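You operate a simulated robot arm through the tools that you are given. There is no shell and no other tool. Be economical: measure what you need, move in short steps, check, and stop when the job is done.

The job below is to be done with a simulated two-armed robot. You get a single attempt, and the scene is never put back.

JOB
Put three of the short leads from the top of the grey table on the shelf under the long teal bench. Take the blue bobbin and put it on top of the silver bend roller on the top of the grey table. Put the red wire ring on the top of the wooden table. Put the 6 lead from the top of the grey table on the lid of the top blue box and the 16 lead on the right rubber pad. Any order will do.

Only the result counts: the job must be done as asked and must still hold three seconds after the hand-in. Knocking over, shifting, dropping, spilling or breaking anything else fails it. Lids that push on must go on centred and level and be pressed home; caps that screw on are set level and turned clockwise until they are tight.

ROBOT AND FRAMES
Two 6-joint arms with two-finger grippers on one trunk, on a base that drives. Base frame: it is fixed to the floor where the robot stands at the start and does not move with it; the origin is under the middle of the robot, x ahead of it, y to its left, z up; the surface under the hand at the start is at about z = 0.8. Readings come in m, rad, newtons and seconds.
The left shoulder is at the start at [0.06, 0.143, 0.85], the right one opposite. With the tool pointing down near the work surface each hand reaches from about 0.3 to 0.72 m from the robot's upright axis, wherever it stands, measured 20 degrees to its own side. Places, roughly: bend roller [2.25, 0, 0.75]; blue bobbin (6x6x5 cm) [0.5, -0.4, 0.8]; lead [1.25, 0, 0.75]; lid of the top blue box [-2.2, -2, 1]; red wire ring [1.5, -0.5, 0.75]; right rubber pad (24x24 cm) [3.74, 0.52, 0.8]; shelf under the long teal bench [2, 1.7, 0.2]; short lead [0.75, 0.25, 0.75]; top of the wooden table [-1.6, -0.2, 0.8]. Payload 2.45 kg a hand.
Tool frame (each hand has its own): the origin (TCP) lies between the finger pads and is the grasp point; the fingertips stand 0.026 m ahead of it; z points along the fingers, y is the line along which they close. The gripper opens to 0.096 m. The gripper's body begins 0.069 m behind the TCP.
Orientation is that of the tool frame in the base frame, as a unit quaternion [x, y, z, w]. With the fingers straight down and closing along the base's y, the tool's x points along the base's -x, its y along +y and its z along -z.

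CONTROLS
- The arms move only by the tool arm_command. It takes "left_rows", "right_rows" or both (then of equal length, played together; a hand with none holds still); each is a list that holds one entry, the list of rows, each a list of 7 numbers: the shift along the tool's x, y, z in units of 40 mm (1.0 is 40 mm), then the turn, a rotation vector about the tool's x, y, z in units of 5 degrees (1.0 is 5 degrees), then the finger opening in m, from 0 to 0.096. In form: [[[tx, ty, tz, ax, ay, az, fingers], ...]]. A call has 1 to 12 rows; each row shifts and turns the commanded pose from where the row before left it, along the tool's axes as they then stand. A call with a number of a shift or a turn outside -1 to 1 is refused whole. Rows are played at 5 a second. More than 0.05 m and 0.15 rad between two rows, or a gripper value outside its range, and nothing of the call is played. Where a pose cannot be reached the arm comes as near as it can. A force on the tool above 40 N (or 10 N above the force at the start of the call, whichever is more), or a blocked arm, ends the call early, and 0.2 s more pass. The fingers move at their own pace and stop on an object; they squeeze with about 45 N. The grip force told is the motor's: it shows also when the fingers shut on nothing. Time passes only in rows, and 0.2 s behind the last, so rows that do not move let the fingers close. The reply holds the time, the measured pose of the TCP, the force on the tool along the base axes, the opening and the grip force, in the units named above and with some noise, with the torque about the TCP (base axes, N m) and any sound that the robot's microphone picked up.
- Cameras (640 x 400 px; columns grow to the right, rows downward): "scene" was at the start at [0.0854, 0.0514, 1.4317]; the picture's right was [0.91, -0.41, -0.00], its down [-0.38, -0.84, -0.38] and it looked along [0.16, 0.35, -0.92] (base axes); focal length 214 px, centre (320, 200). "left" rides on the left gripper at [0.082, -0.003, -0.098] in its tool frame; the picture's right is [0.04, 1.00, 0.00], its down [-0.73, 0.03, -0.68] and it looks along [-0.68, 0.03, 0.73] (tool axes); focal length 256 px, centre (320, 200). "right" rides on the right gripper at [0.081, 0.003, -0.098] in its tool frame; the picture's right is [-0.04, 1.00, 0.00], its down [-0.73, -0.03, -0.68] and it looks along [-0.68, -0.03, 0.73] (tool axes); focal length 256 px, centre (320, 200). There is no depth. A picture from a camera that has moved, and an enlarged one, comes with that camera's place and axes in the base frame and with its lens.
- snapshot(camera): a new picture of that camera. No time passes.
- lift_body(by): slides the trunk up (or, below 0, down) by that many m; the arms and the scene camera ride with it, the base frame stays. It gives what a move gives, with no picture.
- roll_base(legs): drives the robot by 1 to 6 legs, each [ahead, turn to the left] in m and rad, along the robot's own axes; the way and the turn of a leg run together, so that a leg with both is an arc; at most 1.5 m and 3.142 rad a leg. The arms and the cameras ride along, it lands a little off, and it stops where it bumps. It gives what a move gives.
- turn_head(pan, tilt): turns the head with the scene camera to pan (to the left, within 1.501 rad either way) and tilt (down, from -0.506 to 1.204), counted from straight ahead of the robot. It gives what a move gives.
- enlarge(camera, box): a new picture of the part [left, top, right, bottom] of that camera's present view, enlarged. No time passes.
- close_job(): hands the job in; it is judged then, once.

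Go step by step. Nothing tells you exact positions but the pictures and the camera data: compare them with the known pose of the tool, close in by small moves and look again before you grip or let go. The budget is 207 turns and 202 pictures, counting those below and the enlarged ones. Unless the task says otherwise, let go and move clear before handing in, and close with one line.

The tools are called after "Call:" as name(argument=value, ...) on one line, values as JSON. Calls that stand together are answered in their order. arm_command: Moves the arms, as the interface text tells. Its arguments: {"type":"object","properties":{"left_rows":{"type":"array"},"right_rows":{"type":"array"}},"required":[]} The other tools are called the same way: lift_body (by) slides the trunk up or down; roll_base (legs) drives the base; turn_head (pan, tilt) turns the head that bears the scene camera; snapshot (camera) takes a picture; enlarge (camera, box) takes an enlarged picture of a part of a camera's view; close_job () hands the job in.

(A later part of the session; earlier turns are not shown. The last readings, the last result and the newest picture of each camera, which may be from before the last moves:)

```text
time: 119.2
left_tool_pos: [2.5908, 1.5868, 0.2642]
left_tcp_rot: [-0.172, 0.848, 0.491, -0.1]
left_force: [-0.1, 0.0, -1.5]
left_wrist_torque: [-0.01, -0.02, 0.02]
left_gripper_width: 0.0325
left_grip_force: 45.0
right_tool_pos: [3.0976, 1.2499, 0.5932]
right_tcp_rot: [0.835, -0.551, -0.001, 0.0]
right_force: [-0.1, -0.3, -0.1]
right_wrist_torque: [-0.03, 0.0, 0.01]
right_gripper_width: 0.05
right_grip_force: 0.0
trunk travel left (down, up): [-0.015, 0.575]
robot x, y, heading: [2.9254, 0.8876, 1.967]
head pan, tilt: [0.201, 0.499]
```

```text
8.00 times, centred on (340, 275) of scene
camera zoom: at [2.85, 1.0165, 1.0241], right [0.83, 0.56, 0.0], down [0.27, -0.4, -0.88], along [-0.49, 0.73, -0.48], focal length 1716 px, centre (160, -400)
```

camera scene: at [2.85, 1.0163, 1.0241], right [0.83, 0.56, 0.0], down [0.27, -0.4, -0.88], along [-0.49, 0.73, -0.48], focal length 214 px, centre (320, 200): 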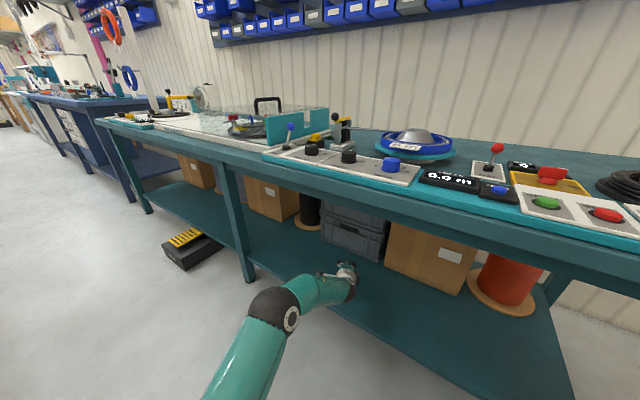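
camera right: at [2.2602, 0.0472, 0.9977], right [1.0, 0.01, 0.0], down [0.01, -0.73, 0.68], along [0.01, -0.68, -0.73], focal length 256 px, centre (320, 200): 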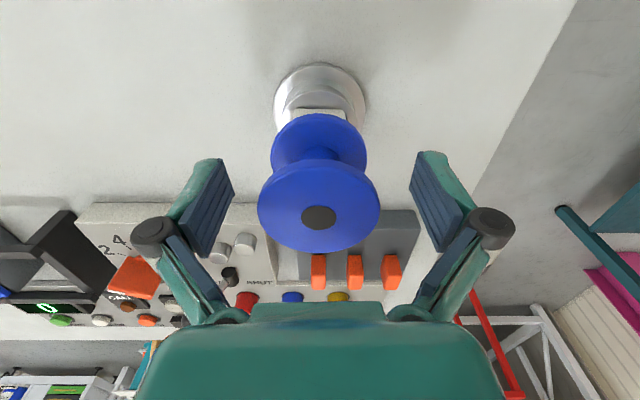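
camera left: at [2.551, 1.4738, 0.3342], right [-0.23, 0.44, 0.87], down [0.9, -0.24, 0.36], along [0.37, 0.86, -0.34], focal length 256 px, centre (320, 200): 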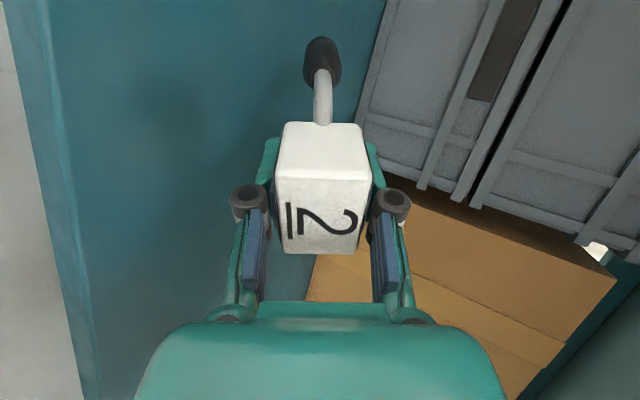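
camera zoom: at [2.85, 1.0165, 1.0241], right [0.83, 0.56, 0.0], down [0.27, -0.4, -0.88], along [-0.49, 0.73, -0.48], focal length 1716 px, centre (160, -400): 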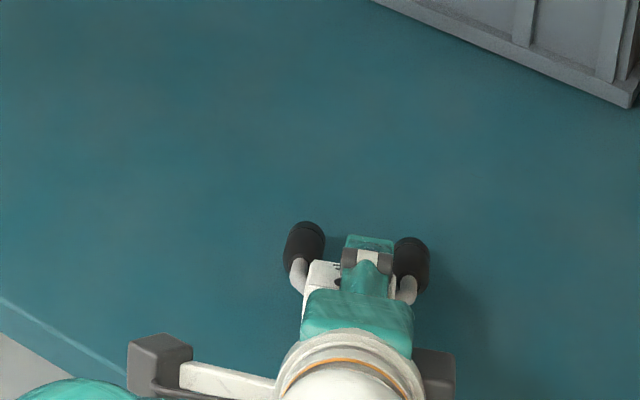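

Call:
arm_command(left_rows=[[[0, -0.13, 0.075, 0, 0, 0, 0.02], [0, -0.13, 0.075, 0, 0, 0, 0.02], [0, -0.13, 0.075, 0, 0, 0, 0.02], [0, 0, 0, 0, 0, 0, 0.02]]])

Call:
snapshot(camera="left")

```text
time: 120.2
left_tool_pos: [2.5906, 1.5883, 0.2511]
left_tcp_rot: [-0.172, 0.846, 0.495, -0.1]
left_force: [3.0, -1.4, 14.1]
left_wrist_torque: [0.9, 0.25, -0.08]
left_gripper_width: 0.0322
left_grip_force: 44.4
right_tool_pos: [3.0984, 1.25, 0.5929]
right_tcp_rot: [0.834, -0.551, -0.001, -0.001]
right_force: [0.0, -0.3, -0.3]
right_wrist_torque: [0.01, 0.02, -0.01]
right_gripper_width: 0.0499
right_grip_force: 0.0
trunk travel left (down, up): [-0.015, 0.575]
robot x, y, heading: [2.9229, 0.8859, 1.971]
head pan, tilt: [0.201, 0.499]
```

```text
141 pictures are left
camera left: at [2.5501, 1.475, 0.2964], right [-0.23, 0.44, 0.87], down [0.9, -0.25, 0.36], along [0.37, 0.87, -0.34], focal length 256 px, centre (320, 200)
```

left: 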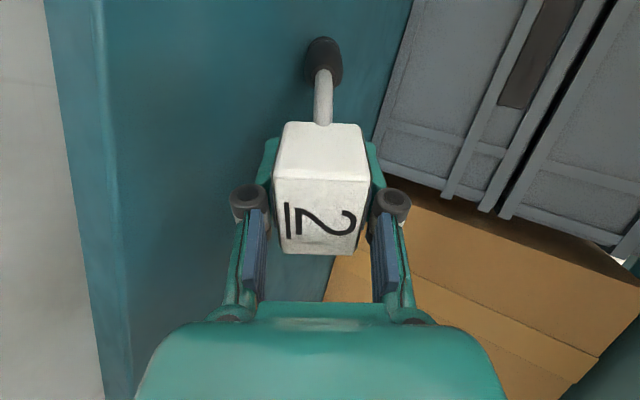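

Call:
arm_command(left_rows=[[[0, 0, 0, 0, 0, 0, 0.045], [0, 0, 0, 0, 0, 0, 0.06], [0, 0, 0, 0, 0, 0, 0.06], [0, 0, 0, 0, 0, 0, 0.06]]])

Call:
snapshot(camera="left")

```text
time: 121.2
left_tool_pos: [2.5914, 1.5867, 0.2475]
left_tcp_rot: [-0.171, 0.848, 0.492, -0.099]
left_force: [-1.3, -0.3, 1.3]
left_wrist_torque: [0.0, 0.07, -0.02]
left_gripper_width: 0.0599
left_grip_force: 0.1
right_tool_pos: [3.0978, 1.2502, 0.5932]
right_tcp_rot: [0.835, -0.55, -0.001, 0.0]
right_force: [0.0, -0.4, 0.8]
right_wrist_torque: [0.01, 0.02, -0.02]
right_gripper_width: 0.0499
right_grip_force: 0.0
trunk travel left (down, up): [-0.015, 0.575]
robot x, y, heading: [2.9251, 0.8887, 1.97]
head pan, tilt: [0.201, 0.499]
```

```text
140 pictures are left
camera left: at [2.5502, 1.474, 0.2925], right [-0.23, 0.44, 0.87], down [0.9, -0.24, 0.36], along [0.37, 0.86, -0.34], focal length 256 px, centre (320, 200)
```

left: 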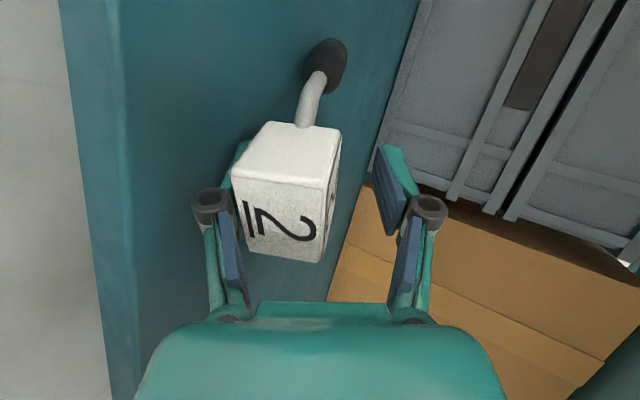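

Call:
arm_command(left_rows=[[[0, 0.0, -0.6, 0, 0, 0, 0.06], [0, 0, -0.8, 0, 0, 0, 0.06], [0, 0, -1, 0, 0, 0, 0.06], [0, 0, -1, 0, 0, 0, 0.06], [0, 0, -1, 0, 0, 0, 0.06]]])

Call:
snapshot(camera="left")

```text
time: 122.4
left_tool_pos: [2.6526, 1.4449, 0.334]
left_tcp_rot: [-0.172, 0.847, 0.492, -0.099]
left_force: [-0.4, -0.1, 0.6]
left_wrist_torque: [0.03, 0.01, 0.01]
left_gripper_width: 0.0601
left_grip_force: 0.0
right_tool_pos: [3.0983, 1.2495, 0.5941]
right_tcp_rot: [0.835, -0.551, -0.001, 0.0]
right_force: [-0.3, 0.3, 0.1]
right_wrist_torque: [-0.02, 0.0, 0.0]
right_gripper_width: 0.05
right_grip_force: 0.1
trunk travel left (down, up): [-0.015, 0.575]
robot x, y, heading: [2.9234, 0.8905, 1.968]
head pan, tilt: [0.201, 0.499]
```

```text
139 pictures are left
camera left: at [2.6123, 1.3327, 0.3801], right [-0.23, 0.44, 0.87], down [0.9, -0.24, 0.36], along [0.37, 0.86, -0.34], focal length 256 px, centre (320, 200)
```

left: 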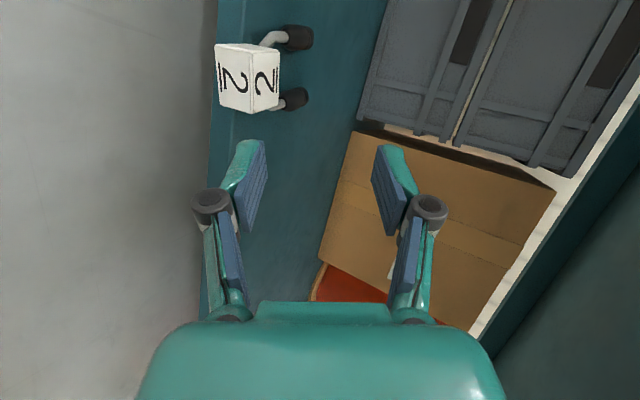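

Call:
arm_command(left_rows=[[[0, 0, 0, 0, 0, 0, 0.0], [0.347, -0.67, 0.504, 0, 0, 0, 0.0], [0.347, -0.67, 0.504, 0, 0, 0, 0.0], [0.347, -0.67, 0.504, 0, 0, 0, 0.0], [0, 0, 0, 0, 0, 0, 0]]])

Call:
snapshot(camera="left")

Call:
enlarge(camera="scene", box=[280, 240, 440, 340])

```text
time: 123.6
left_tool_pos: [2.6089, 1.4413, 0.2328]
left_tcp_rot: [-0.172, 0.848, 0.491, -0.1]
left_force: [0.7, 0.4, -0.2]
left_wrist_torque: [0.0, 0.01, 0.02]
left_gripper_width: 0.0
left_grip_force: 28.5
right_tool_pos: [3.0971, 1.2499, 0.5926]
right_tcp_rot: [0.835, -0.55, -0.001, -0.001]
right_force: [-0.9, 0.4, -0.2]
right_wrist_torque: [-0.03, -0.01, -0.04]
right_gripper_width: 0.0498
right_grip_force: 0.1
trunk travel left (down, up): [-0.015, 0.575]
robot x, y, heading: [2.9223, 0.8875, 1.969]
head pan, tilt: [0.201, 0.499]
```

```text
138 pictures are left
camera left: at [2.5677, 1.3288, 0.2784], right [-0.23, 0.44, 0.87], down [0.9, -0.24, 0.36], along [0.37, 0.86, -0.34], focal length 256 px, centre (320, 200)
```

left: 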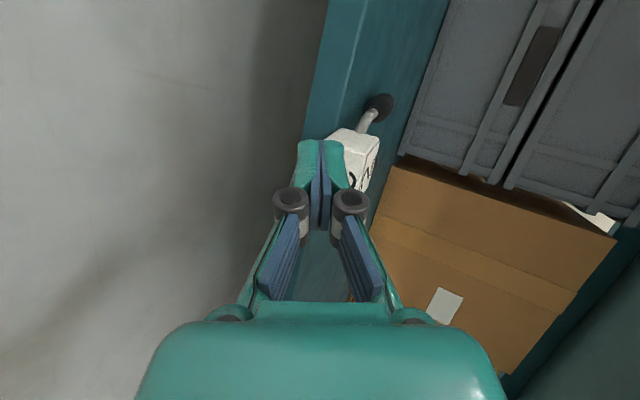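

```text
4.00 times, centred on (360, 290) of scene
camera zoom: at [2.8501, 1.0163, 1.0241], right [0.83, 0.56, 0.0], down [0.27, -0.4, -0.88], along [-0.49, 0.73, -0.48], focal length 858 px, centre (160, -160)
```

zoom: 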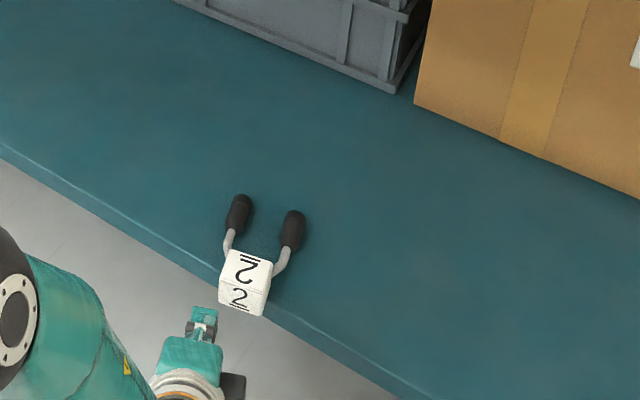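

Call:
arm_command(left_rows=[[[0, -0.26, 0.15, 0, 0, 0, 0.0], [-0.33, 0.26, 0.475, 0, 0, 0, 0.0], [-0.33, 0.26, 0.475, 0, 0, 0, 0.0], [-0.33, 0.26, 0.475, 0, 0, 0, 0.0], [-0.33, 0.26, 0.475, 0, 0, 0, 0.0], [0, 0, 0, 0, 0, 0, 0]]])

Call:
enlarge(camera="scene", box=[280, 240, 440, 340])

```text
time: 125.0
left_tool_pos: [2.624, 1.5431, 0.2205]
left_tcp_rot: [-0.172, 0.848, 0.491, -0.1]
left_force: [-0.2, -0.6, 0.4]
left_wrist_torque: [0.02, -0.01, -0.01]
left_gripper_width: 0.0
left_grip_force: 28.5
right_tool_pos: [3.098, 1.2501, 0.593]
right_tcp_rot: [0.835, -0.55, -0.001, -0.001]
right_force: [0.1, 1.2, 0.5]
right_wrist_torque: [0.0, 0.03, -0.02]
right_gripper_width: 0.0502
right_grip_force: 0.1
trunk travel left (down, up): [-0.015, 0.575]
robot x, y, heading: [2.9235, 0.8896, 1.971]
head pan, tilt: [0.201, 0.499]
```

```text
4.00 times, centred on (360, 290) of scene
camera zoom: at [2.8501, 1.0163, 1.0241], right [0.83, 0.56, 0.0], down [0.27, -0.4, -0.88], along [-0.49, 0.73, -0.48], focal length 858 px, centre (160, -160)
```

zoom: 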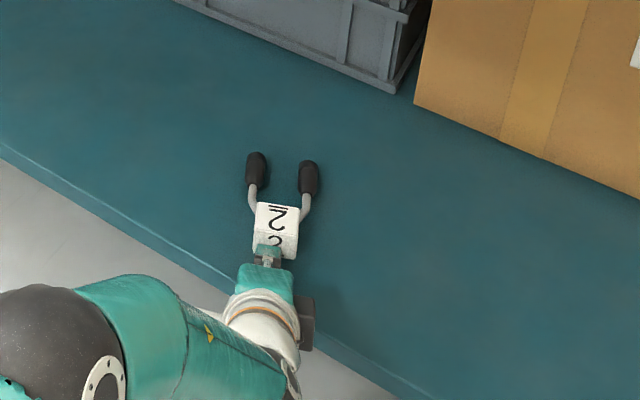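

Call:
arm_command(left_rows=[[[0, 0, -0.8, 0, 0, 0, 0.0], [0, 0, -1, 0, 0, 0, 0.0], [0, 0, -1, 0, 0, 0, 0.0], [0, 0, -1, 0, 0, 0, 0.0], [0, 0, -1, 0, 0, 0, 0.0], [0, 0, -1, 0, 0, 0, 0.0], [0, 0, -1, 0, 0, 0, 0.0], [0, 0, -1, 0, 0, 0, 0.0], [0, 0, -0.5, 0, 0, 0, 0.05], [0, 0, 0, 0, 0, 0, 0.05]]])

Call:
arm_command(left_rows=[[[0, 0, 0, 1, 0, 0, 0.05], [0, 0, 0, 1, 0, 0, 0.05], [0, 0, 0, 1, 0, 0, 0.05], [0, 0, 0, 1, 0, 0, 0.05], [0, 0, 0, 1, 0, 0, 0.05], [0, 0, 0, 1, 0, 0, 0.05], [0, 0, 0, 1, 0, 0, 0.05], [0, 0, 0, 1, 0, 0, 0.05], [0, 0, 0, 1, 0, 0, 0.05], [0, 0, 0, 1, 0, 0, 0.05], [0, 0, 0, 1, 0, 0, 0.05], [0, 0, 0, 1, 0, 0, 0.05]]])

Call:
snapshot(camera="scene")

```text
time: 127.2
left_tool_pos: [2.7329, 1.2762, 0.3892]
left_tcp_rot: [-0.172, 0.848, 0.491, -0.099]
left_force: [0.3, 0.3, -0.1]
left_wrist_torque: [0.02, -0.02, -0.03]
left_gripper_width: 0.0502
left_grip_force: 0.0
right_tool_pos: [3.0974, 1.2508, 0.5934]
right_tcp_rot: [0.834, -0.551, -0.001, -0.001]
right_force: [0.0, -1.5, 0.0]
right_wrist_torque: [0.0, 0.0, -0.02]
right_gripper_width: 0.0496
right_grip_force: 0.1
trunk travel left (down, up): [-0.015, 0.575]
robot x, y, heading: [2.9196, 0.889, 1.972]
head pan, tilt: [0.201, 0.499]
```

```text
time: 129.8
left_tool_pos: [2.7341, 1.2754, 0.386]
left_tcp_rot: [-0.198, 0.98, 0.001, 0.0]
left_force: [-0.2, 0.1, 0.0]
left_wrist_torque: [0.0, 0.03, 0.0]
left_gripper_width: 0.0503
left_grip_force: 0.1
right_tool_pos: [3.0968, 1.2486, 0.5933]
right_tcp_rot: [0.835, -0.55, -0.002, -0.001]
right_force: [-0.3, 0.4, -0.8]
right_wrist_torque: [-0.01, -0.04, 0.0]
right_gripper_width: 0.05
right_grip_force: 0.0
trunk travel left (down, up): [-0.015, 0.575]
robot x, y, heading: [2.9198, 0.8861, 1.966]
head pan, tilt: [0.201, 0.499]
```

```text
135 pictures are left
camera scene: at [2.8502, 1.0162, 1.0241], right [0.83, 0.56, 0.0], down [0.27, -0.4, -0.88], along [-0.49, 0.73, -0.48], focal length 214 px, centre (320, 200)
```

scene: 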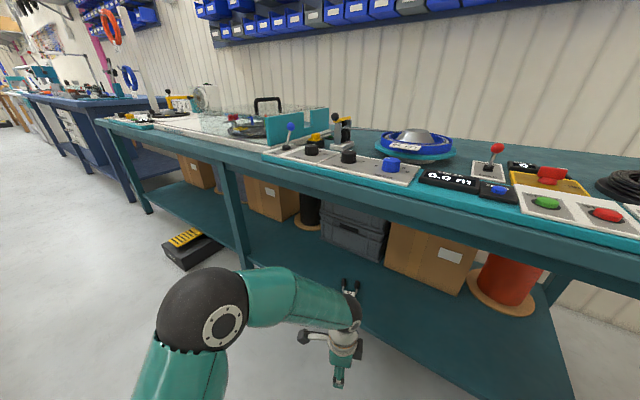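

Call:
lift_body(by=0.4)

Call:
arm_command(left_rows=[[[0, 0, -1, 0, 0, 0, 0.05], [0, 0, -1, 0, 0, 0, 0.05], [0, 0, -1, 0, 0, 0, 0.05], [0, 0, -1, 0, 0, 0, 0.05], [0, 0, -1, 0, 0, 0, 0.05], [0, 0, -1, 0, 0, 0, 0.05]]])

Call:
lift_body(by=0.06)

Call:
roll_base(legs=[[0, 0.6]])

Call:
roll_base(legs=[[0, 0.58]])

Call:
turn_head(pan=0.4, tilt=0.6)

Call:
snapshot(camera="scene")

```text
time: 133.6
left_tool_pos: [2.735, 1.2779, 0.7865]
left_tcp_rot: [-0.198, 0.98, 0.001, -0.001]
left_force: [-0.1, -0.3, 0.4]
left_wrist_torque: [-0.02, -0.02, -0.04]
left_gripper_width: 0.0503
left_grip_force: 0.1
right_tool_pos: [3.0969, 1.2508, 0.9924]
right_tcp_rot: [0.834, -0.551, 0.0, 0.0]
right_force: [0.6, 0.5, 0.5]
right_wrist_torque: [0.0, 0.03, 0.0]
right_gripper_width: 0.0503
right_grip_force: 0.1
trunk travel left (down, up): [-0.415, 0.175]
robot x, y, heading: [2.9263, 0.8846, 1.969]
head pan, tilt: [0.201, 0.499]
```

```text
time: 135.0
left_tool_pos: [2.7332, 1.2752, 1.0273]
left_tcp_rot: [-0.199, 0.98, 0.002, 0.0]
left_force: [-0.1, 0.9, -0.2]
left_wrist_torque: [-0.03, 0.0, 0.01]
left_gripper_width: 0.0499
left_grip_force: 0.0
right_tool_pos: [3.0959, 1.2509, 0.9931]
right_tcp_rot: [0.835, -0.55, 0.0, 0.0]
right_force: [0.1, -0.5, -0.3]
right_wrist_torque: [-0.02, -0.02, 0.01]
right_gripper_width: 0.0501
right_grip_force: 0.0
trunk travel left (down, up): [-0.415, 0.175]
robot x, y, heading: [2.9229, 0.8877, 1.965]
head pan, tilt: [0.201, 0.499]
```

```text
time: 136.0
left_tool_pos: [2.7337, 1.2752, 1.0867]
left_tcp_rot: [-0.199, 0.98, 0.002, 0.0]
left_force: [0.1, -0.7, 0.0]
left_wrist_torque: [-0.03, -0.03, 0.01]
left_gripper_width: 0.0498
left_grip_force: 0.0
right_tool_pos: [3.0982, 1.2498, 1.0532]
right_tcp_rot: [0.835, -0.551, -0.001, 0.0]
right_force: [0.2, -0.1, 0.3]
right_wrist_torque: [0.02, -0.02, 0.0]
right_gripper_width: 0.0502
right_grip_force: 0.0
trunk travel left (down, up): [-0.475, 0.115]
robot x, y, heading: [2.9244, 0.8881, 1.971]
head pan, tilt: [0.201, 0.499]
```

```text
time: 138.3
left_tool_pos: [2.5445, 1.0988, 1.0887]
left_tcp_rot: [-0.48, 0.877, 0.002, -0.001]
left_force: [0.3, -0.5, -0.6]
left_wrist_torque: [0.01, 0.01, -0.01]
left_gripper_width: 0.0503
left_grip_force: 0.2
right_tool_pos: [2.8587, 1.2859, 1.0541]
right_tcp_rot: [0.961, -0.278, -0.001, 0.0]
right_force: [-0.1, 0.4, 0.6]
right_wrist_torque: [0.01, 0.01, -0.01]
right_gripper_width: 0.0499
right_grip_force: 0.0
trunk travel left (down, up): [-0.475, 0.115]
robot x, y, heading: [2.9316, 0.901, 2.566]
head pan, tilt: [0.201, 0.499]
```

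```text
time: 140.5
left_tool_pos: [2.4996, 0.8586, 1.0878]
left_tcp_rot: [0.709, -0.705, -0.002, 0.001]
left_force: [-0.5, 0.6, 0.1]
left_wrist_torque: [-0.01, 0.0, -0.02]
left_gripper_width: 0.0504
left_grip_force: 0.1
right_tool_pos: [2.6634, 1.1851, 1.0548]
right_tcp_rot: [1.0, 0.005, -0.001, 0.0]
right_force: [0.3, 0.0, -0.1]
right_wrist_torque: [-0.02, -0.03, 0.02]
right_gripper_width: 0.05
right_grip_force: 0.0
trunk travel left (down, up): [-0.475, 0.115]
robot x, y, heading: [2.9291, 0.9206, 3.139]
head pan, tilt: [0.201, 0.499]
```

```text
time: 141.2
left_tool_pos: [2.5001, 0.8587, 1.0882]
left_tcp_rot: [0.709, -0.705, -0.001, 0.001]
left_force: [-0.1, 0.8, 0.2]
left_wrist_torque: [-0.01, -0.03, -0.03]
left_gripper_width: 0.0499
left_grip_force: 0.1
right_tool_pos: [2.6638, 1.1857, 1.0533]
right_tcp_rot: [1.0, 0.004, -0.001, 0.0]
right_force: [-0.6, 0.6, 0.0]
right_wrist_torque: [0.01, -0.02, 0.01]
right_gripper_width: 0.0499
right_grip_force: 0.2
trunk travel left (down, up): [-0.475, 0.115]
robot x, y, heading: [2.9299, 0.9183, 3.145]
head pan, tilt: [0.4, 0.6]
```

```text
134 pictures are left
camera scene: at [2.7906, 0.8844, 1.4751], right [-0.39, 0.92, 0.0], down [0.52, 0.22, -0.83], along [-0.76, -0.32, -0.56], focal length 214 px, centre (320, 200)
```

scene: 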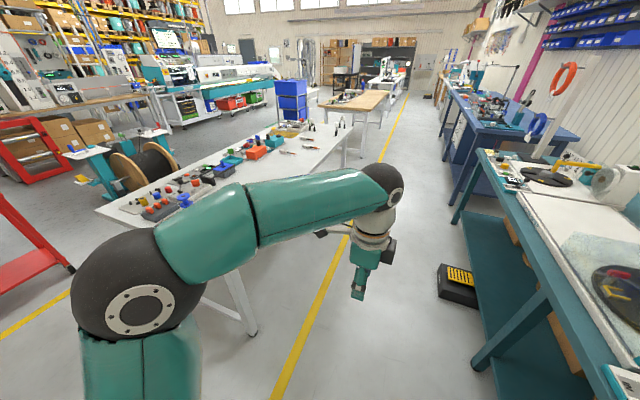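

Call:
roll_base(legs=[[0.8, 0.07], [0.8, -0.07], [0.69, 0]])

Call:
roll_base(legs=[[0, 0.6]])

Call:
roll_base(legs=[[0, 0.6]])

Call:
turn_head(pan=0.2, tilt=0.8)

Call:
snapshot(camera="scene")

```text
time: 153.0
left_tool_pos: [0.203, 0.8426, 1.088]
left_tcp_rot: [-0.701, 0.713, 0.0, -0.001]
left_force: [0.2, 0.0, 0.2]
left_wrist_torque: [-0.02, 0.0, -0.02]
left_gripper_width: 0.0498
left_grip_force: 0.0
right_tool_pos: [0.3725, 1.1659, 1.0544]
right_tcp_rot: [1.0, -0.008, -0.001, 0.0]
right_force: [0.4, 0.6, 0.9]
right_wrist_torque: [0.0, -0.01, -0.01]
right_gripper_width: 0.0501
right_grip_force: 0.0
trunk travel left (down, up): [-0.475, 0.115]
robot x, y, heading: [0.6383, 0.8913, 3.118]
head pan, tilt: [0.4, 0.6]
```

```text
time: 155.2
left_tool_pos: [0.309, 0.6075, 1.0888]
left_tcp_rot: [0.88, -0.474, -0.001, 0.002]
left_force: [-0.2, -0.2, 0.1]
left_wrist_torque: [-0.02, 0.01, 0.02]
left_gripper_width: 0.0499
left_grip_force: 0.0
right_tool_pos: [0.2676, 0.9704, 1.0551]
right_tcp_rot: [0.957, 0.289, -0.001, 0.001]
right_force: [-0.6, 0.4, 0.3]
right_wrist_torque: [-0.02, 0.02, 0.01]
right_gripper_width: 0.05
right_grip_force: 0.1
trunk travel left (down, up): [-0.475, 0.115]
robot x, y, heading: [0.6276, 0.9092, -2.564]
head pan, tilt: [0.4, 0.6]
```

```text
time: 157.4
left_tool_pos: [0.5343, 0.4779, 1.0891]
left_tcp_rot: [0.981, -0.192, -0.001, 0.001]
left_force: [-0.5, -0.4, 0.1]
left_wrist_torque: [0.01, 0.01, 0.01]
left_gripper_width: 0.05
left_grip_force: 0.1
right_tool_pos: [0.2961, 0.7529, 1.0543]
right_tcp_rot: [0.828, 0.561, 0.001, 0.0]
right_force: [0.0, -1.0, 0.1]
right_wrist_torque: [0.02, 0.04, -0.02]
right_gripper_width: 0.0502
right_grip_force: 0.1
trunk travel left (down, up): [-0.475, 0.115]
robot x, y, heading: [0.6152, 0.9127, -1.965]
head pan, tilt: [0.4, 0.6]
```

```text
time: 158.2
left_tool_pos: [0.5336, 0.4779, 1.0901]
left_tcp_rot: [0.981, -0.193, 0.0, 0.002]
left_force: [-0.3, -0.1, 0.1]
left_wrist_torque: [0.03, -0.05, -0.01]
left_gripper_width: 0.0499
left_grip_force: 0.1
right_tool_pos: [0.2938, 0.7548, 1.0551]
right_tcp_rot: [0.828, 0.56, -0.001, 0.001]
right_force: [0.1, 0.3, 0.2]
right_wrist_torque: [0.0, -0.04, 0.03]
right_gripper_width: 0.0498
right_grip_force: 0.0
trunk travel left (down, up): [-0.475, 0.115]
robot x, y, heading: [0.6112, 0.9107, -1.966]
head pan, tilt: [0.201, 0.799]
```

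```text
133 pictures are left
camera scene: at [0.5715, 0.777, 1.4582], right [-0.98, 0.19, 0.0], down [0.14, 0.7, -0.7], along [-0.13, -0.69, -0.72], focal length 214 px, centre (320, 200)
```

scene: 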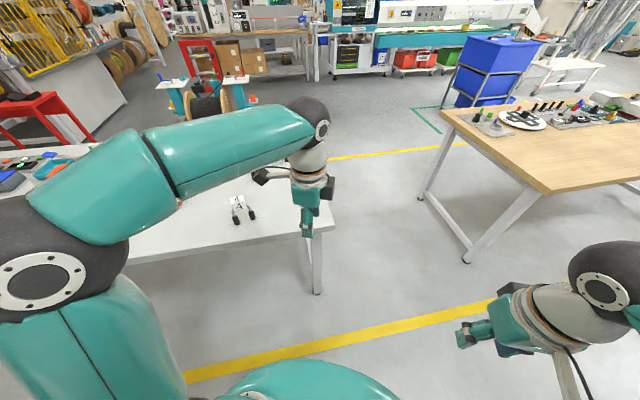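

Call:
roll_base(legs=[[0, 0.4], [0.14, 0]])

Call:
turn_head(pan=0.0, tilt=0.9)

Call:
snapshot(camera="scene")

Call:
snapshot(camera="left")

```text
time: 160.8
left_tool_pos: [0.7093, 0.3384, 1.0888]
left_tcp_rot: [1.0, 0.006, 0.0, 0.0]
left_force: [-0.1, -0.4, -1.0]
left_wrist_torque: [0.04, -0.01, 0.03]
left_gripper_width: 0.0498
left_grip_force: 0.0
right_tool_pos: [0.3821, 0.4996, 1.0547]
right_tcp_rot: [0.702, 0.712, 0.0, -0.002]
right_force: [-0.3, -0.9, -0.3]
right_wrist_torque: [0.1, -0.02, -0.02]
right_gripper_width: 0.0498
right_grip_force: 0.0
trunk travel left (down, up): [-0.475, 0.115]
robot x, y, heading: [0.6083, 0.7721, -1.563]
head pan, tilt: [0.201, 0.799]
```

```text
time: 161.6
left_tool_pos: [0.7103, 0.3391, 1.0898]
left_tcp_rot: [1.0, 0.006, 0.0, 0.002]
left_force: [-0.8, -0.7, 0.2]
left_wrist_torque: [-0.06, 0.01, 0.01]
left_gripper_width: 0.05
left_grip_force: 0.1
right_tool_pos: [0.3824, 0.5004, 1.0567]
right_tcp_rot: [0.702, 0.712, -0.001, -0.001]
right_force: [0.4, 0.1, 0.9]
right_wrist_torque: [-0.02, 0.01, 0.01]
right_gripper_width: 0.0499
right_grip_force: 0.1
trunk travel left (down, up): [-0.475, 0.115]
robot x, y, heading: [0.6104, 0.7708, -1.562]
head pan, tilt: [0.0, 0.901]
```

```text
132 pictures are left
camera scene: at [0.6105, 0.6333, 1.4503], right [-1.0, -0.01, 0.0], down [-0.01, 0.78, -0.62], along [0.0, -0.62, -0.78], focal length 214 px, centre (320, 200)
```

scene: 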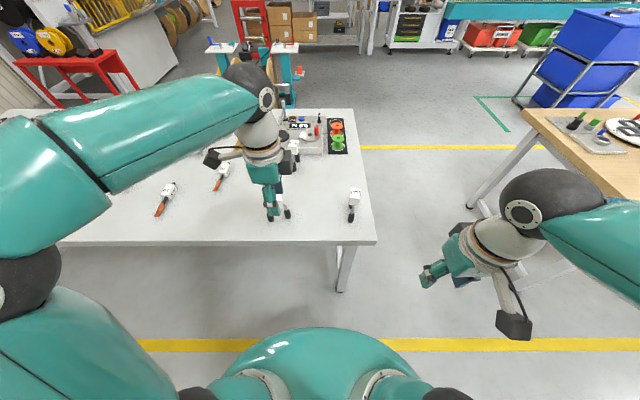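

```text
131 pictures are left
camera left: at [0.792, 0.3433, 1.1884], right [0.05, -1.0, 0.0], down [-0.73, -0.04, 0.68], along [-0.68, -0.04, -0.73], focal length 256 px, centre (320, 200)
```

left: 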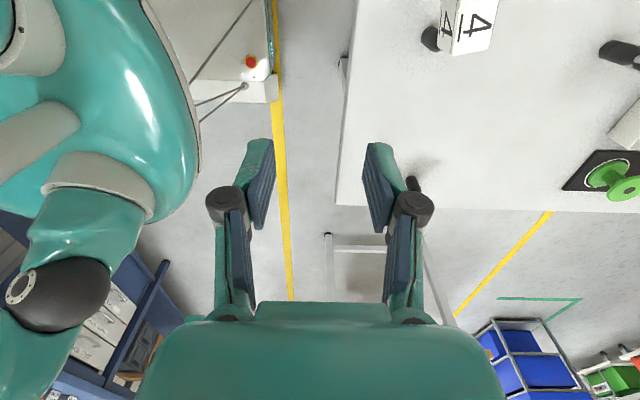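

Call:
arm_command(left_rows=[[[0.3, 0.87, 0.28, 0, 0, 0, 0.096], [0.3, 0.87, 0.28, 0, 0, 0, 0.096], [0.3, 0.87, 0.28, 0, 0, 0, 0.096], [0.3, 0.87, 0.28, 0, 0, 0, 0.096], [0, 0, 0.6, 0, 0, 0, 0.096], [0, 0, 0.6, 0, 0, 0, 0.096], [0, 0, 0, 0, 0, 0, 0.096], [0, 0, 0, 0, 0, 0, 0.096]]], right_rows=[[[-0.94, 0.37, 0.17, 0, 0, 0, 0.096], [-0.94, 0.37, 0.17, 0, 0, 0, 0.096], [-0.94, 0.37, 0.17, 0, 0, 0, 0.096], [-0.94, 0.37, 0.17, 0, 0, 0, 0.096], [-0.94, 0.37, 0.17, 0, 0, 0, 0.096], [-0.94, 0.37, 0.17, 0, 0, 0, 0.096], [-0.94, 0.37, 0.17, 0, 0, 0, 0.096], [-0.94, 0.37, 0.17, 0, 0, 0, 0.096]]])

Call:
snapshot(camera="left")

Call:
snapshot(camera="right")

```text
time: 163.4
left_tool_pos: [0.7594, 0.1999, 0.9968]
left_tcp_rot: [1.0, 0.005, 0.0, 0.0]
left_force: [0.2, -0.2, 0.0]
left_wrist_torque: [0.04, 0.03, 0.0]
left_gripper_width: 0.0962
left_grip_force: 0.0
right_tool_pos: [0.5054, 0.2015, 0.9996]
right_tcp_rot: [0.702, 0.713, 0.0, -0.001]
right_force: [0.0, -1.2, -0.4]
right_wrist_torque: [0.03, -0.02, -0.02]
right_gripper_width: 0.0961
right_grip_force: 0.0
trunk travel left (down, up): [-0.475, 0.115]
robot x, y, heading: [0.6093, 0.769, -1.563]
head pan, tilt: [0.0, 0.901]
```

```text
130 pictures are left
camera left: at [0.8416, 0.2021, 1.0943], right [0.05, -1.0, 0.0], down [-0.73, -0.04, 0.68], along [-0.68, -0.03, -0.73], focal length 256 px, centre (320, 200)
```

left: 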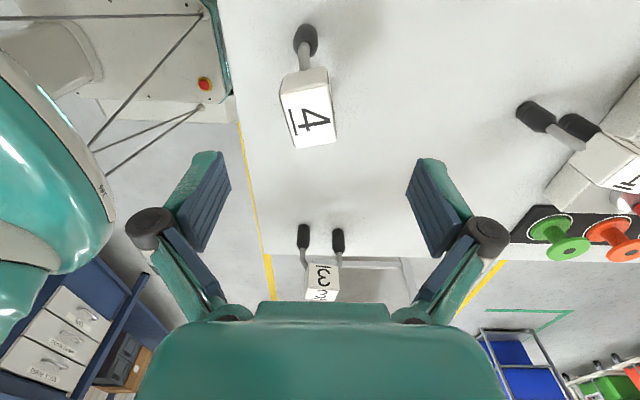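

```text
129 pictures are left
camera right: at [0.5077, 0.2829, 1.0983], right [1.0, -0.02, 0.0], down [-0.02, -0.74, 0.68], along [-0.02, -0.68, -0.74], focal length 256 px, centre (320, 200)
```

right: 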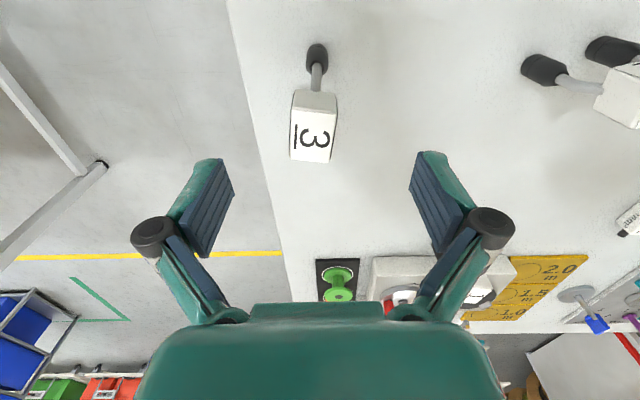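

Call:
arm_command(left_rows=[[[0, -0.2, 0, 0, 0, -0.8, 0.096], [0, 0, 0, 0, 0, -0.7, 0.096], [0, 0, 0.9, 0, 0, 0, 0.096], [0, 0, 0.9, 0, 0, 0, 0.096], [0, 0, 0.9, 0, 0, 0, 0.096], [0, 0, 0, 0, 0, 0, 0.096]]], right_rows=[[[-0.34, -0.16, 0, 0, 0, 0.6, 0.096], [0, 0, 0, 0, 0, 0.6, 0.096], [0, 0, 0.92, 0, 0, 0, 0.096], [0, 0, 0.92, 0, 0, 0, 0.096], [0, 0, 0.92, 0, 0, 0, 0.096], [0, 0, 0, 0, 0, 0, 0.096]]])

Call:
snapshot(camera="left")

Call:
snapshot(camera="right")

```text
time: 164.8
left_tool_pos: [0.7603, 0.2071, 0.8894]
left_tcp_rot: [0.997, 0.071, 0.001, 0.001]
left_force: [0.0, 0.1, 1.2]
left_wrist_torque: [-0.01, 0.01, 0.0]
left_gripper_width: 0.0959
left_grip_force: 0.1
right_tool_pos: [0.5008, 0.1888, 0.892]
right_tcp_rot: [0.737, 0.676, 0.0, 0.0]
right_force: [0.1, 0.0, 0.2]
right_wrist_torque: [-0.04, 0.02, 0.0]
right_gripper_width: 0.0963
right_grip_force: 0.0
trunk travel left (down, up): [-0.475, 0.115]
robot x, y, heading: [0.6076, 0.7705, -1.562]
head pan, tilt: [0.0, 0.901]
```

```text
128 pictures are left
camera left: at [0.841, 0.2215, 0.9878], right [0.18, -0.98, 0.0], down [-0.72, -0.13, 0.68], along [-0.67, -0.12, -0.73], focal length 256 px, centre (320, 200)
```

left: 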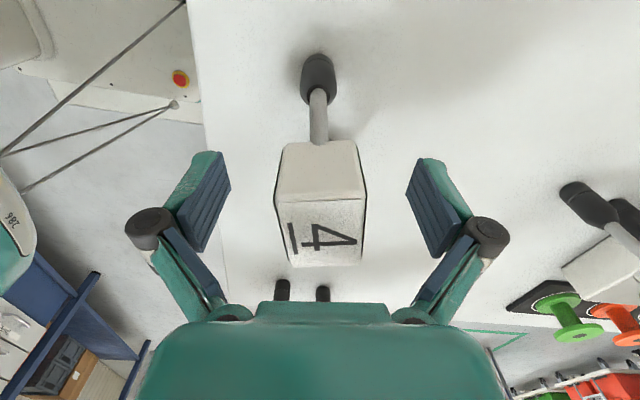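

```text
127 pictures are left
camera right: at [0.5101, 0.2696, 0.9897], right [0.99, -0.13, 0.0], down [-0.09, -0.73, 0.68], along [-0.09, -0.67, -0.73], focal length 256 px, centre (320, 200)
```

right: 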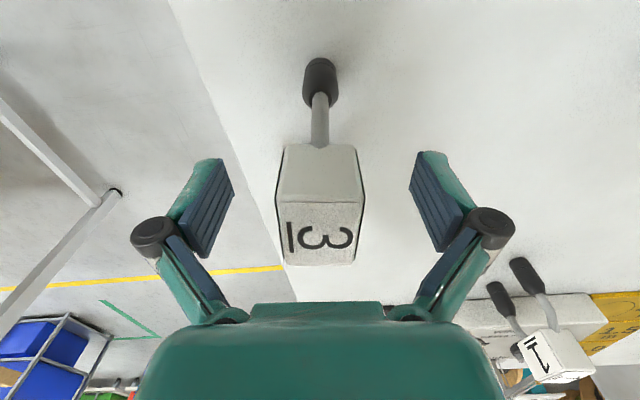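

Call:
arm_command(left_rows=[[[0, 0, 0, 0, 0, 0, 0.02], [0, 0, 0, 0, 0, 0, 0.02], [0, 0, 0, 0, 0, 0, 0.02], [0, 0, 0, 0, 0, 0, 0.02], [0, 0, -1, 0, 0, 0, 0.02], [0, 0, -1, 0, 0, 0, 0.02], [0, 0, -1, 0, 0, 0, 0.02], [0, 0, -1, 0, 0, 0, 0.02], [0, 0, -1, 0, 0, 0, 0.02]]], right_rows=[[[0, 0, 0, 0, 0, 0, 0.02], [0, 0, 0, 0, 0, 0, 0.02], [0, 0, 0, 0, 0, 0, 0.02], [0, 0, 0, 0, 0, 0, 0.02], [0, 0, -1, 0, 0, 0, 0.02], [0, 0, -1, 0, 0, 0, 0.02], [0, 0, -1, 0, 0, 0, 0.02], [0, 0, -1, 0, 0, 0, 0.02], [0, 0, -1, 0, 0, 0, 0.02]]])

Call:
snapshot(camera="scene")

```text
time: 166.8
left_tool_pos: [0.7609, 0.2074, 1.0885]
left_tcp_rot: [0.998, 0.07, 0.0, 0.0]
left_force: [0.9, 0.2, -1.3]
left_wrist_torque: [0.01, 0.01, 0.01]
left_gripper_width: 0.0325
left_grip_force: 45.2
right_tool_pos: [0.4988, 0.1871, 1.0928]
right_tcp_rot: [0.738, 0.675, 0.0, -0.001]
right_force: [0.7, 0.0, -1.5]
right_wrist_torque: [-0.01, 0.01, 0.02]
right_gripper_width: 0.0322
right_grip_force: 45.2
trunk travel left (down, up): [-0.475, 0.115]
robot x, y, heading: [0.6102, 0.7707, -1.561]
head pan, tilt: [0.0, 0.901]
```

```text
126 pictures are left
camera scene: at [0.6106, 0.6324, 1.4501], right [-1.0, -0.01, 0.0], down [-0.01, 0.78, -0.62], along [0.0, -0.62, -0.78], focal length 214 px, centre (320, 200)
```

scene: 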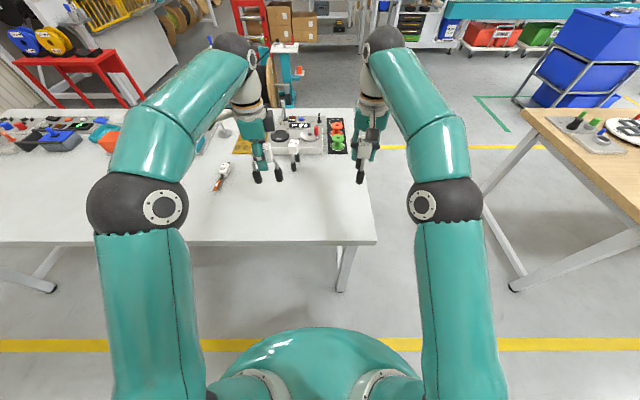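

Call:
roll_base(legs=[[0, 0.6]])

Call:
roll_base(legs=[[0, 0.6]])

Call:
roll_base(legs=[[0, 0.36], [0.35, 0.05]])

Call:
roll_base(legs=[[0, 0.6]])

Call:
roll_base(legs=[[0, 0.6]])

Call:
turn_head(pan=0.2, tilt=0.6)

Call:
snapshot(camera="scene")

```text
time: 169.0
left_tool_pos: [1.0472, 0.3891, 1.0885]
left_tcp_rot: [0.934, 0.357, 0.0, 0.001]
left_force: [0.4, -0.4, -1.4]
left_wrist_torque: [0.05, -0.01, 0.0]
left_gripper_width: 0.0322
left_grip_force: 45.3
right_tool_pos: [0.8408, 0.2262, 1.0928]
right_tcp_rot: [0.511, 0.86, 0.0, -0.002]
right_force: [0.4, 1.2, -0.9]
right_wrist_torque: [0.03, 0.0, 0.01]
right_gripper_width: 0.0322
right_grip_force: 45.0
trunk travel left (down, up): [-0.475, 0.115]
robot x, y, heading: [0.5845, 0.7549, -0.981]
head pan, tilt: [0.0, 0.901]
```

```text
time: 169.7
left_tool_pos: [1.0593, 0.4, 1.0902]
left_tcp_rot: [0.932, 0.363, 0.0, 0.001]
left_force: [0.8, -0.3, -0.8]
left_wrist_torque: [-0.03, 0.01, 0.01]
left_gripper_width: 0.032
left_grip_force: 44.7
right_tool_pos: [0.8574, 0.2368, 1.0893]
right_tcp_rot: [0.504, 0.863, 0.0, -0.004]
right_force: [0.2, 0.0, -1.9]
right_wrist_torque: [0.0, 0.02, 0.01]
right_gripper_width: 0.032
right_grip_force: 44.9
trunk travel left (down, up): [-0.475, 0.115]
robot x, y, heading: [0.5837, 0.7572, -0.97]
head pan, tilt: [0.0, 0.901]
stopped in leg 1: the robot was blocked; the commanded pose is now the measured one
```

```text
time: 171.4
left_tool_pos: [1.1529, 0.5822, 1.0906]
left_tcp_rot: [0.855, 0.519, 0.0, 0.0]
left_force: [-0.1, -0.1, -1.5]
left_wrist_torque: [-0.02, -0.01, -0.04]
left_gripper_width: 0.0321
left_grip_force: 45.0
right_tool_pos: [1.0281, 0.3559, 1.0767]
right_tcp_rot: [0.345, 0.938, 0.001, 0.023]
right_force: [-0.2, -0.1, -1.1]
right_wrist_torque: [-0.02, 0.0, -0.01]
right_gripper_width: 0.0321
right_grip_force: 44.9
trunk travel left (down, up): [-0.475, 0.115]
robot x, y, heading: [0.5716, 0.7417, -0.621]
head pan, tilt: [0.0, 0.901]
stopped in leg 1: the robot was blocked; the commanded pose is now the measured one
```

```text
time: 172.8
left_tool_pos: [1.1729, 0.7208, 1.0907]
left_tcp_rot: [0.788, 0.616, 0.0, -0.001]
left_force: [0.2, 0.4, -1.1]
left_wrist_torque: [0.03, 0.0, -0.01]
left_gripper_width: 0.0324
left_grip_force: 44.7
right_tool_pos: [1.1058, 0.4706, 1.078]
right_tcp_rot: [0.233, 0.972, 0.003, 0.024]
right_force: [-1.1, -0.6, -2.0]
right_wrist_torque: [0.03, 0.02, 0.03]
right_gripper_width: 0.0324
right_grip_force: 45.5
trunk travel left (down, up): [-0.475, 0.115]
robot x, y, heading: [0.5659, 0.7305, -0.382]
head pan, tilt: [0.0, 0.901]
stopped in leg 1: the robot was blocked; the commanded pose is now the measured one
```

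```text
time: 175.1
left_tool_pos: [1.0704, 1.0648, 1.0902]
left_tcp_rot: [0.572, 0.821, -0.002, 0.001]
left_force: [0.0, 0.5, -2.6]
left_wrist_torque: [-0.08, 0.02, -0.03]
left_gripper_width: 0.0321
left_grip_force: 44.7
right_tool_pos: [1.1441, 0.8144, 1.074]
right_tcp_rot: [-0.065, 0.998, 0.006, 0.013]
right_force: [0.6, 0.3, -1.4]
right_wrist_torque: [-0.08, 0.0, 0.01]
right_gripper_width: 0.0322
right_grip_force: 45.0
trunk travel left (down, up): [-0.475, 0.115]
robot x, y, heading: [0.5715, 0.6985, 0.211]
head pan, tilt: [0.0, 0.901]
stopped in leg 1: the robot was blocked; the commanded pose is now the measured one
```

```text
time: 175.9
left_tool_pos: [1.071, 1.0604, 1.0917]
left_tcp_rot: [0.572, 0.821, 0.0, 0.0]
left_force: [0.8, 0.2, -1.5]
left_wrist_torque: [0.01, 0.0, 0.01]
left_gripper_width: 0.0324
left_grip_force: 45.2
right_tool_pos: [1.1445, 0.8105, 1.076]
right_tcp_rot: [-0.064, 0.998, 0.008, 0.014]
right_force: [-0.2, 0.0, -0.8]
right_wrist_torque: [0.0, 0.05, 0.0]
right_gripper_width: 0.0321
right_grip_force: 44.7
trunk travel left (down, up): [-0.475, 0.115]
robot x, y, heading: [0.5756, 0.6961, 0.209]
head pan, tilt: [0.201, 0.6]
```

```text
125 pictures are left
camera scene: at [0.7144, 0.744, 1.4748], right [0.4, -0.92, 0.0], down [-0.52, -0.23, -0.82], along [0.76, 0.33, -0.57], focal length 214 px, centre (320, 200)
```

scene: 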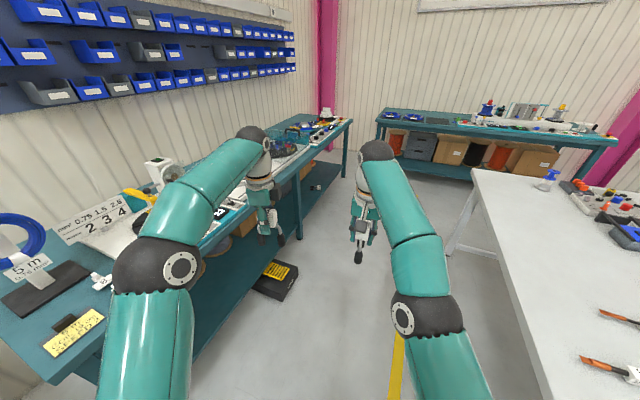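

Call:
turn_head(pan=-0.9, tilt=0.7)

Call:
snapshot(camera="scene")

Call:
lift_body(by=0.11)

```text
time: 177.2
left_tool_pos: [1.0698, 1.0613, 1.0912]
left_tcp_rot: [0.572, 0.821, -0.001, 0.001]
left_force: [0.2, 0.4, -2.6]
left_wrist_torque: [0.03, -0.01, 0.01]
left_gripper_width: 0.0319
left_grip_force: 44.9
right_tool_pos: [1.1437, 0.811, 1.0747]
right_tcp_rot: [-0.064, 0.998, 0.008, 0.013]
right_force: [-0.4, -0.1, -1.6]
right_wrist_torque: [0.06, 0.03, -0.04]
right_gripper_width: 0.0323
right_grip_force: 44.8
trunk travel left (down, up): [-0.475, 0.115]
robot x, y, heading: [0.5704, 0.6975, 0.216]
head pan, tilt: [-0.901, 0.7]
```

```text
124 pictures are left
camera scene: at [0.6991, 0.6544, 1.4663], right [-0.63, -0.77, 0.0], down [-0.5, 0.41, -0.76], along [0.59, -0.49, -0.64], focal length 214 px, centre (320, 200)
```

scene: 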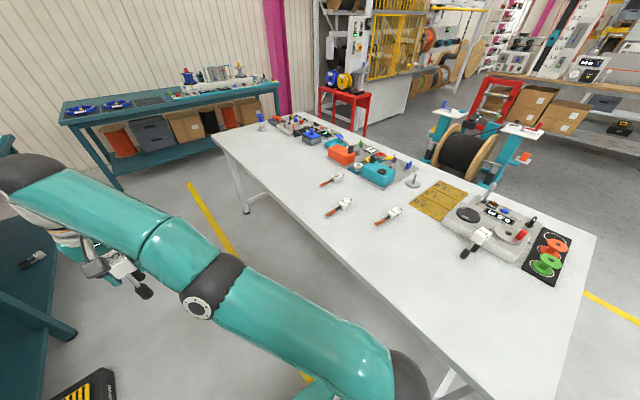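

```text
time: 178.6
left_tool_pos: [1.0711, 1.0605, 1.2022]
left_tcp_rot: [0.572, 0.82, 0.0, 0.001]
left_force: [0.2, 0.2, -0.7]
left_wrist_torque: [-0.01, 0.04, -0.04]
left_gripper_width: 0.0323
left_grip_force: 45.3
right_tool_pos: [1.1447, 0.8102, 1.1845]
right_tcp_rot: [-0.063, 0.998, 0.008, 0.013]
right_force: [-0.9, 0.2, -1.5]
right_wrist_torque: [0.0, -0.01, 0.02]
right_gripper_width: 0.0324
right_grip_force: 44.8
trunk travel left (down, up): [-0.585, 0.005]
robot x, y, heading: [0.5705, 0.6958, 0.211]
head pan, tilt: [-0.901, 0.7]
```

Call:
enlarge(camera="scene", box=[420, 180, 600, 300])

Call:
roll_base(legs=[[0.4, 0]])

Call:
roll_base(legs=[[0, 0.6]])

Call:
roll_base(legs=[[0, 0.6]])

Call:
turn_head(pan=0.2, tilt=0.7)

Call:
snapshot(camera="scene")

```text
3.33 times, centred on (510, 240) of scene
camera zoom: at [0.6994, 0.6545, 1.5763], right [-0.64, -0.77, 0.0], down [-0.5, 0.41, -0.76], along [0.59, -0.49, -0.64], focal length 715 px, centre (-313, 67)
```

zoom: 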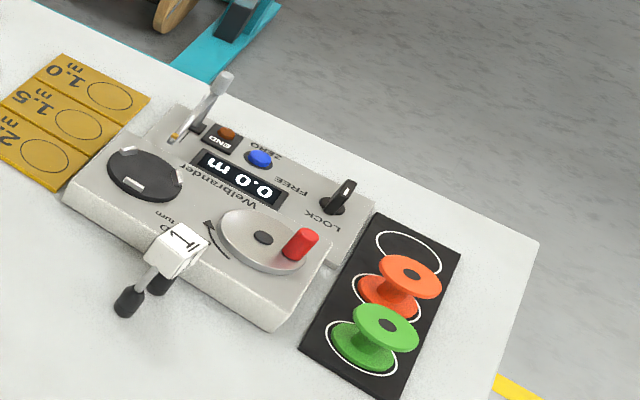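

```text
time: 181.2
left_tool_pos: [1.4638, 1.1433, 1.2007]
left_tcp_rot: [0.573, 0.819, -0.001, 0.0]
left_force: [0.3, 0.1, -1.3]
left_wrist_torque: [0.0, 0.07, -0.01]
left_gripper_width: 0.032
left_grip_force: 45.3
right_tool_pos: [1.5369, 0.8927, 1.1844]
right_tcp_rot: [-0.063, 0.998, 0.008, 0.014]
right_force: [0.8, -0.7, -1.5]
right_wrist_torque: [-0.02, 0.05, 0.01]
right_gripper_width: 0.0322
right_grip_force: 45.5
trunk travel left (down, up): [-0.585, 0.005]
robot x, y, heading: [0.9651, 0.7812, 0.206]
head pan, tilt: [-0.901, 0.7]
```

```text
time: 183.1
left_tool_pos: [1.232, 1.3343, 1.2035]
left_tcp_rot: [0.357, 0.934, 0.0, 0.001]
left_force: [-1.2, 0.5, -1.2]
left_wrist_torque: [-0.06, -0.03, -0.03]
left_gripper_width: 0.0321
left_grip_force: 45.7
right_tool_pos: [1.4099, 1.1406, 1.1833]
right_tcp_rot: [-0.301, 0.953, 0.013, 0.011]
right_force: [-0.1, -0.7, -2.2]
right_wrist_torque: [-0.06, 0.02, 0.01]
right_gripper_width: 0.0322
right_grip_force: 44.7
trunk travel left (down, up): [-0.585, 0.005]
robot x, y, heading: [0.9743, 0.7617, 0.704]
head pan, tilt: [-0.901, 0.7]
stopped in leg 1: the robot was blocked; the commanded pose is now the measured one
```

```text
time: 184.7
left_tool_pos: [1.0224, 1.3831, 1.2024]
left_tcp_rot: [0.189, 0.982, 0.0, 0.002]
left_force: [-0.9, -0.1, -2.4]
left_wrist_torque: [0.0, -0.04, 0.0]
left_gripper_width: 0.0324
left_grip_force: 45.0
right_tool_pos: [1.2561, 1.2572, 1.1789]
right_tcp_rot: [-0.465, 0.886, 0.01, 0.004]
right_force: [-0.3, 0.8, -1.7]
right_wrist_torque: [-0.04, -0.06, -0.01]
right_gripper_width: 0.0325
right_grip_force: 45.3
trunk travel left (down, up): [-0.585, 0.005]
robot x, y, heading: [0.9953, 0.7519, 1.063]
head pan, tilt: [-0.901, 0.7]
stopped in leg 1: the robot was blocked; the commanded pose is now the measured one
```

```text
time: 186.0
left_tool_pos: [1.0259, 1.3836, 1.2023]
left_tcp_rot: [0.189, 0.982, 0.0, 0.001]
left_force: [0.6, -0.4, -1.9]
left_wrist_torque: [0.0, 0.0, -0.03]
left_gripper_width: 0.0321
left_grip_force: 45.4
right_tool_pos: [1.2583, 1.2591, 1.1783]
right_tcp_rot: [-0.465, 0.885, 0.01, 0.004]
right_force: [0.1, -0.5, -2.0]
right_wrist_torque: [0.0, 0.01, 0.02]
right_gripper_width: 0.032
right_grip_force: 45.3
trunk travel left (down, up): [-0.585, 0.005]
robot x, y, heading: [0.9941, 0.7536, 1.062]
head pan, tilt: [0.201, 0.7]
```

```text
122 pictures are left
camera scene: at [1.0507, 0.8843, 1.5763], right [0.95, -0.3, 0.0], down [-0.2, -0.61, -0.76], along [0.23, 0.73, -0.64], focal length 214 px, centre (320, 200)
```

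scene: 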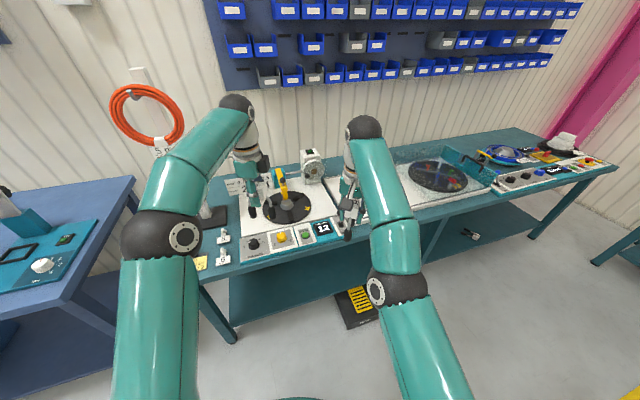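

Call:
roll_base(legs=[[0.12, 0], [0, 0.5]])

Call:
snapshot(camera="scene")

```text
time: 188.1
left_tool_pos: [0.9657, 1.4818, 1.204]
left_tcp_rot: [0.096, 0.995, -0.001, 0.003]
left_force: [0.2, -0.2, -2.1]
left_wrist_torque: [0.0, -0.04, 0.0]
left_gripper_width: 0.0323
left_grip_force: 45.7
right_tool_pos: [1.2167, 1.4006, 1.1807]
right_tcp_rot: [-0.545, 0.838, 0.011, 0.003]
right_force: [-0.2, -0.5, -1.3]
right_wrist_torque: [-0.02, -0.01, 0.01]
right_gripper_width: 0.0324
right_grip_force: 44.7
trunk travel left (down, up): [-0.585, 0.005]
robot x, y, heading: [1.0627, 0.8517, 1.255]
head pan, tilt: [0.201, 0.7]
stopped in leg 2: the robot was blocked; the commanded pose is now the measured one
```

```text
121 pictures are left
camera scene: at [1.0898, 0.9928, 1.5764], right [0.99, -0.12, 0.0], down [-0.08, -0.64, -0.76], along [0.09, 0.76, -0.64], focal length 214 px, centre (320, 200)
```

scene: 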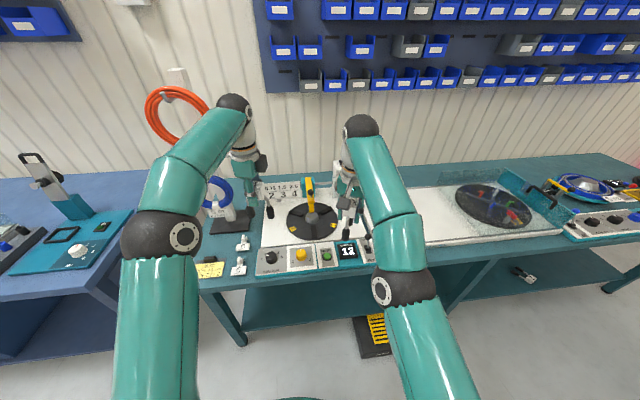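

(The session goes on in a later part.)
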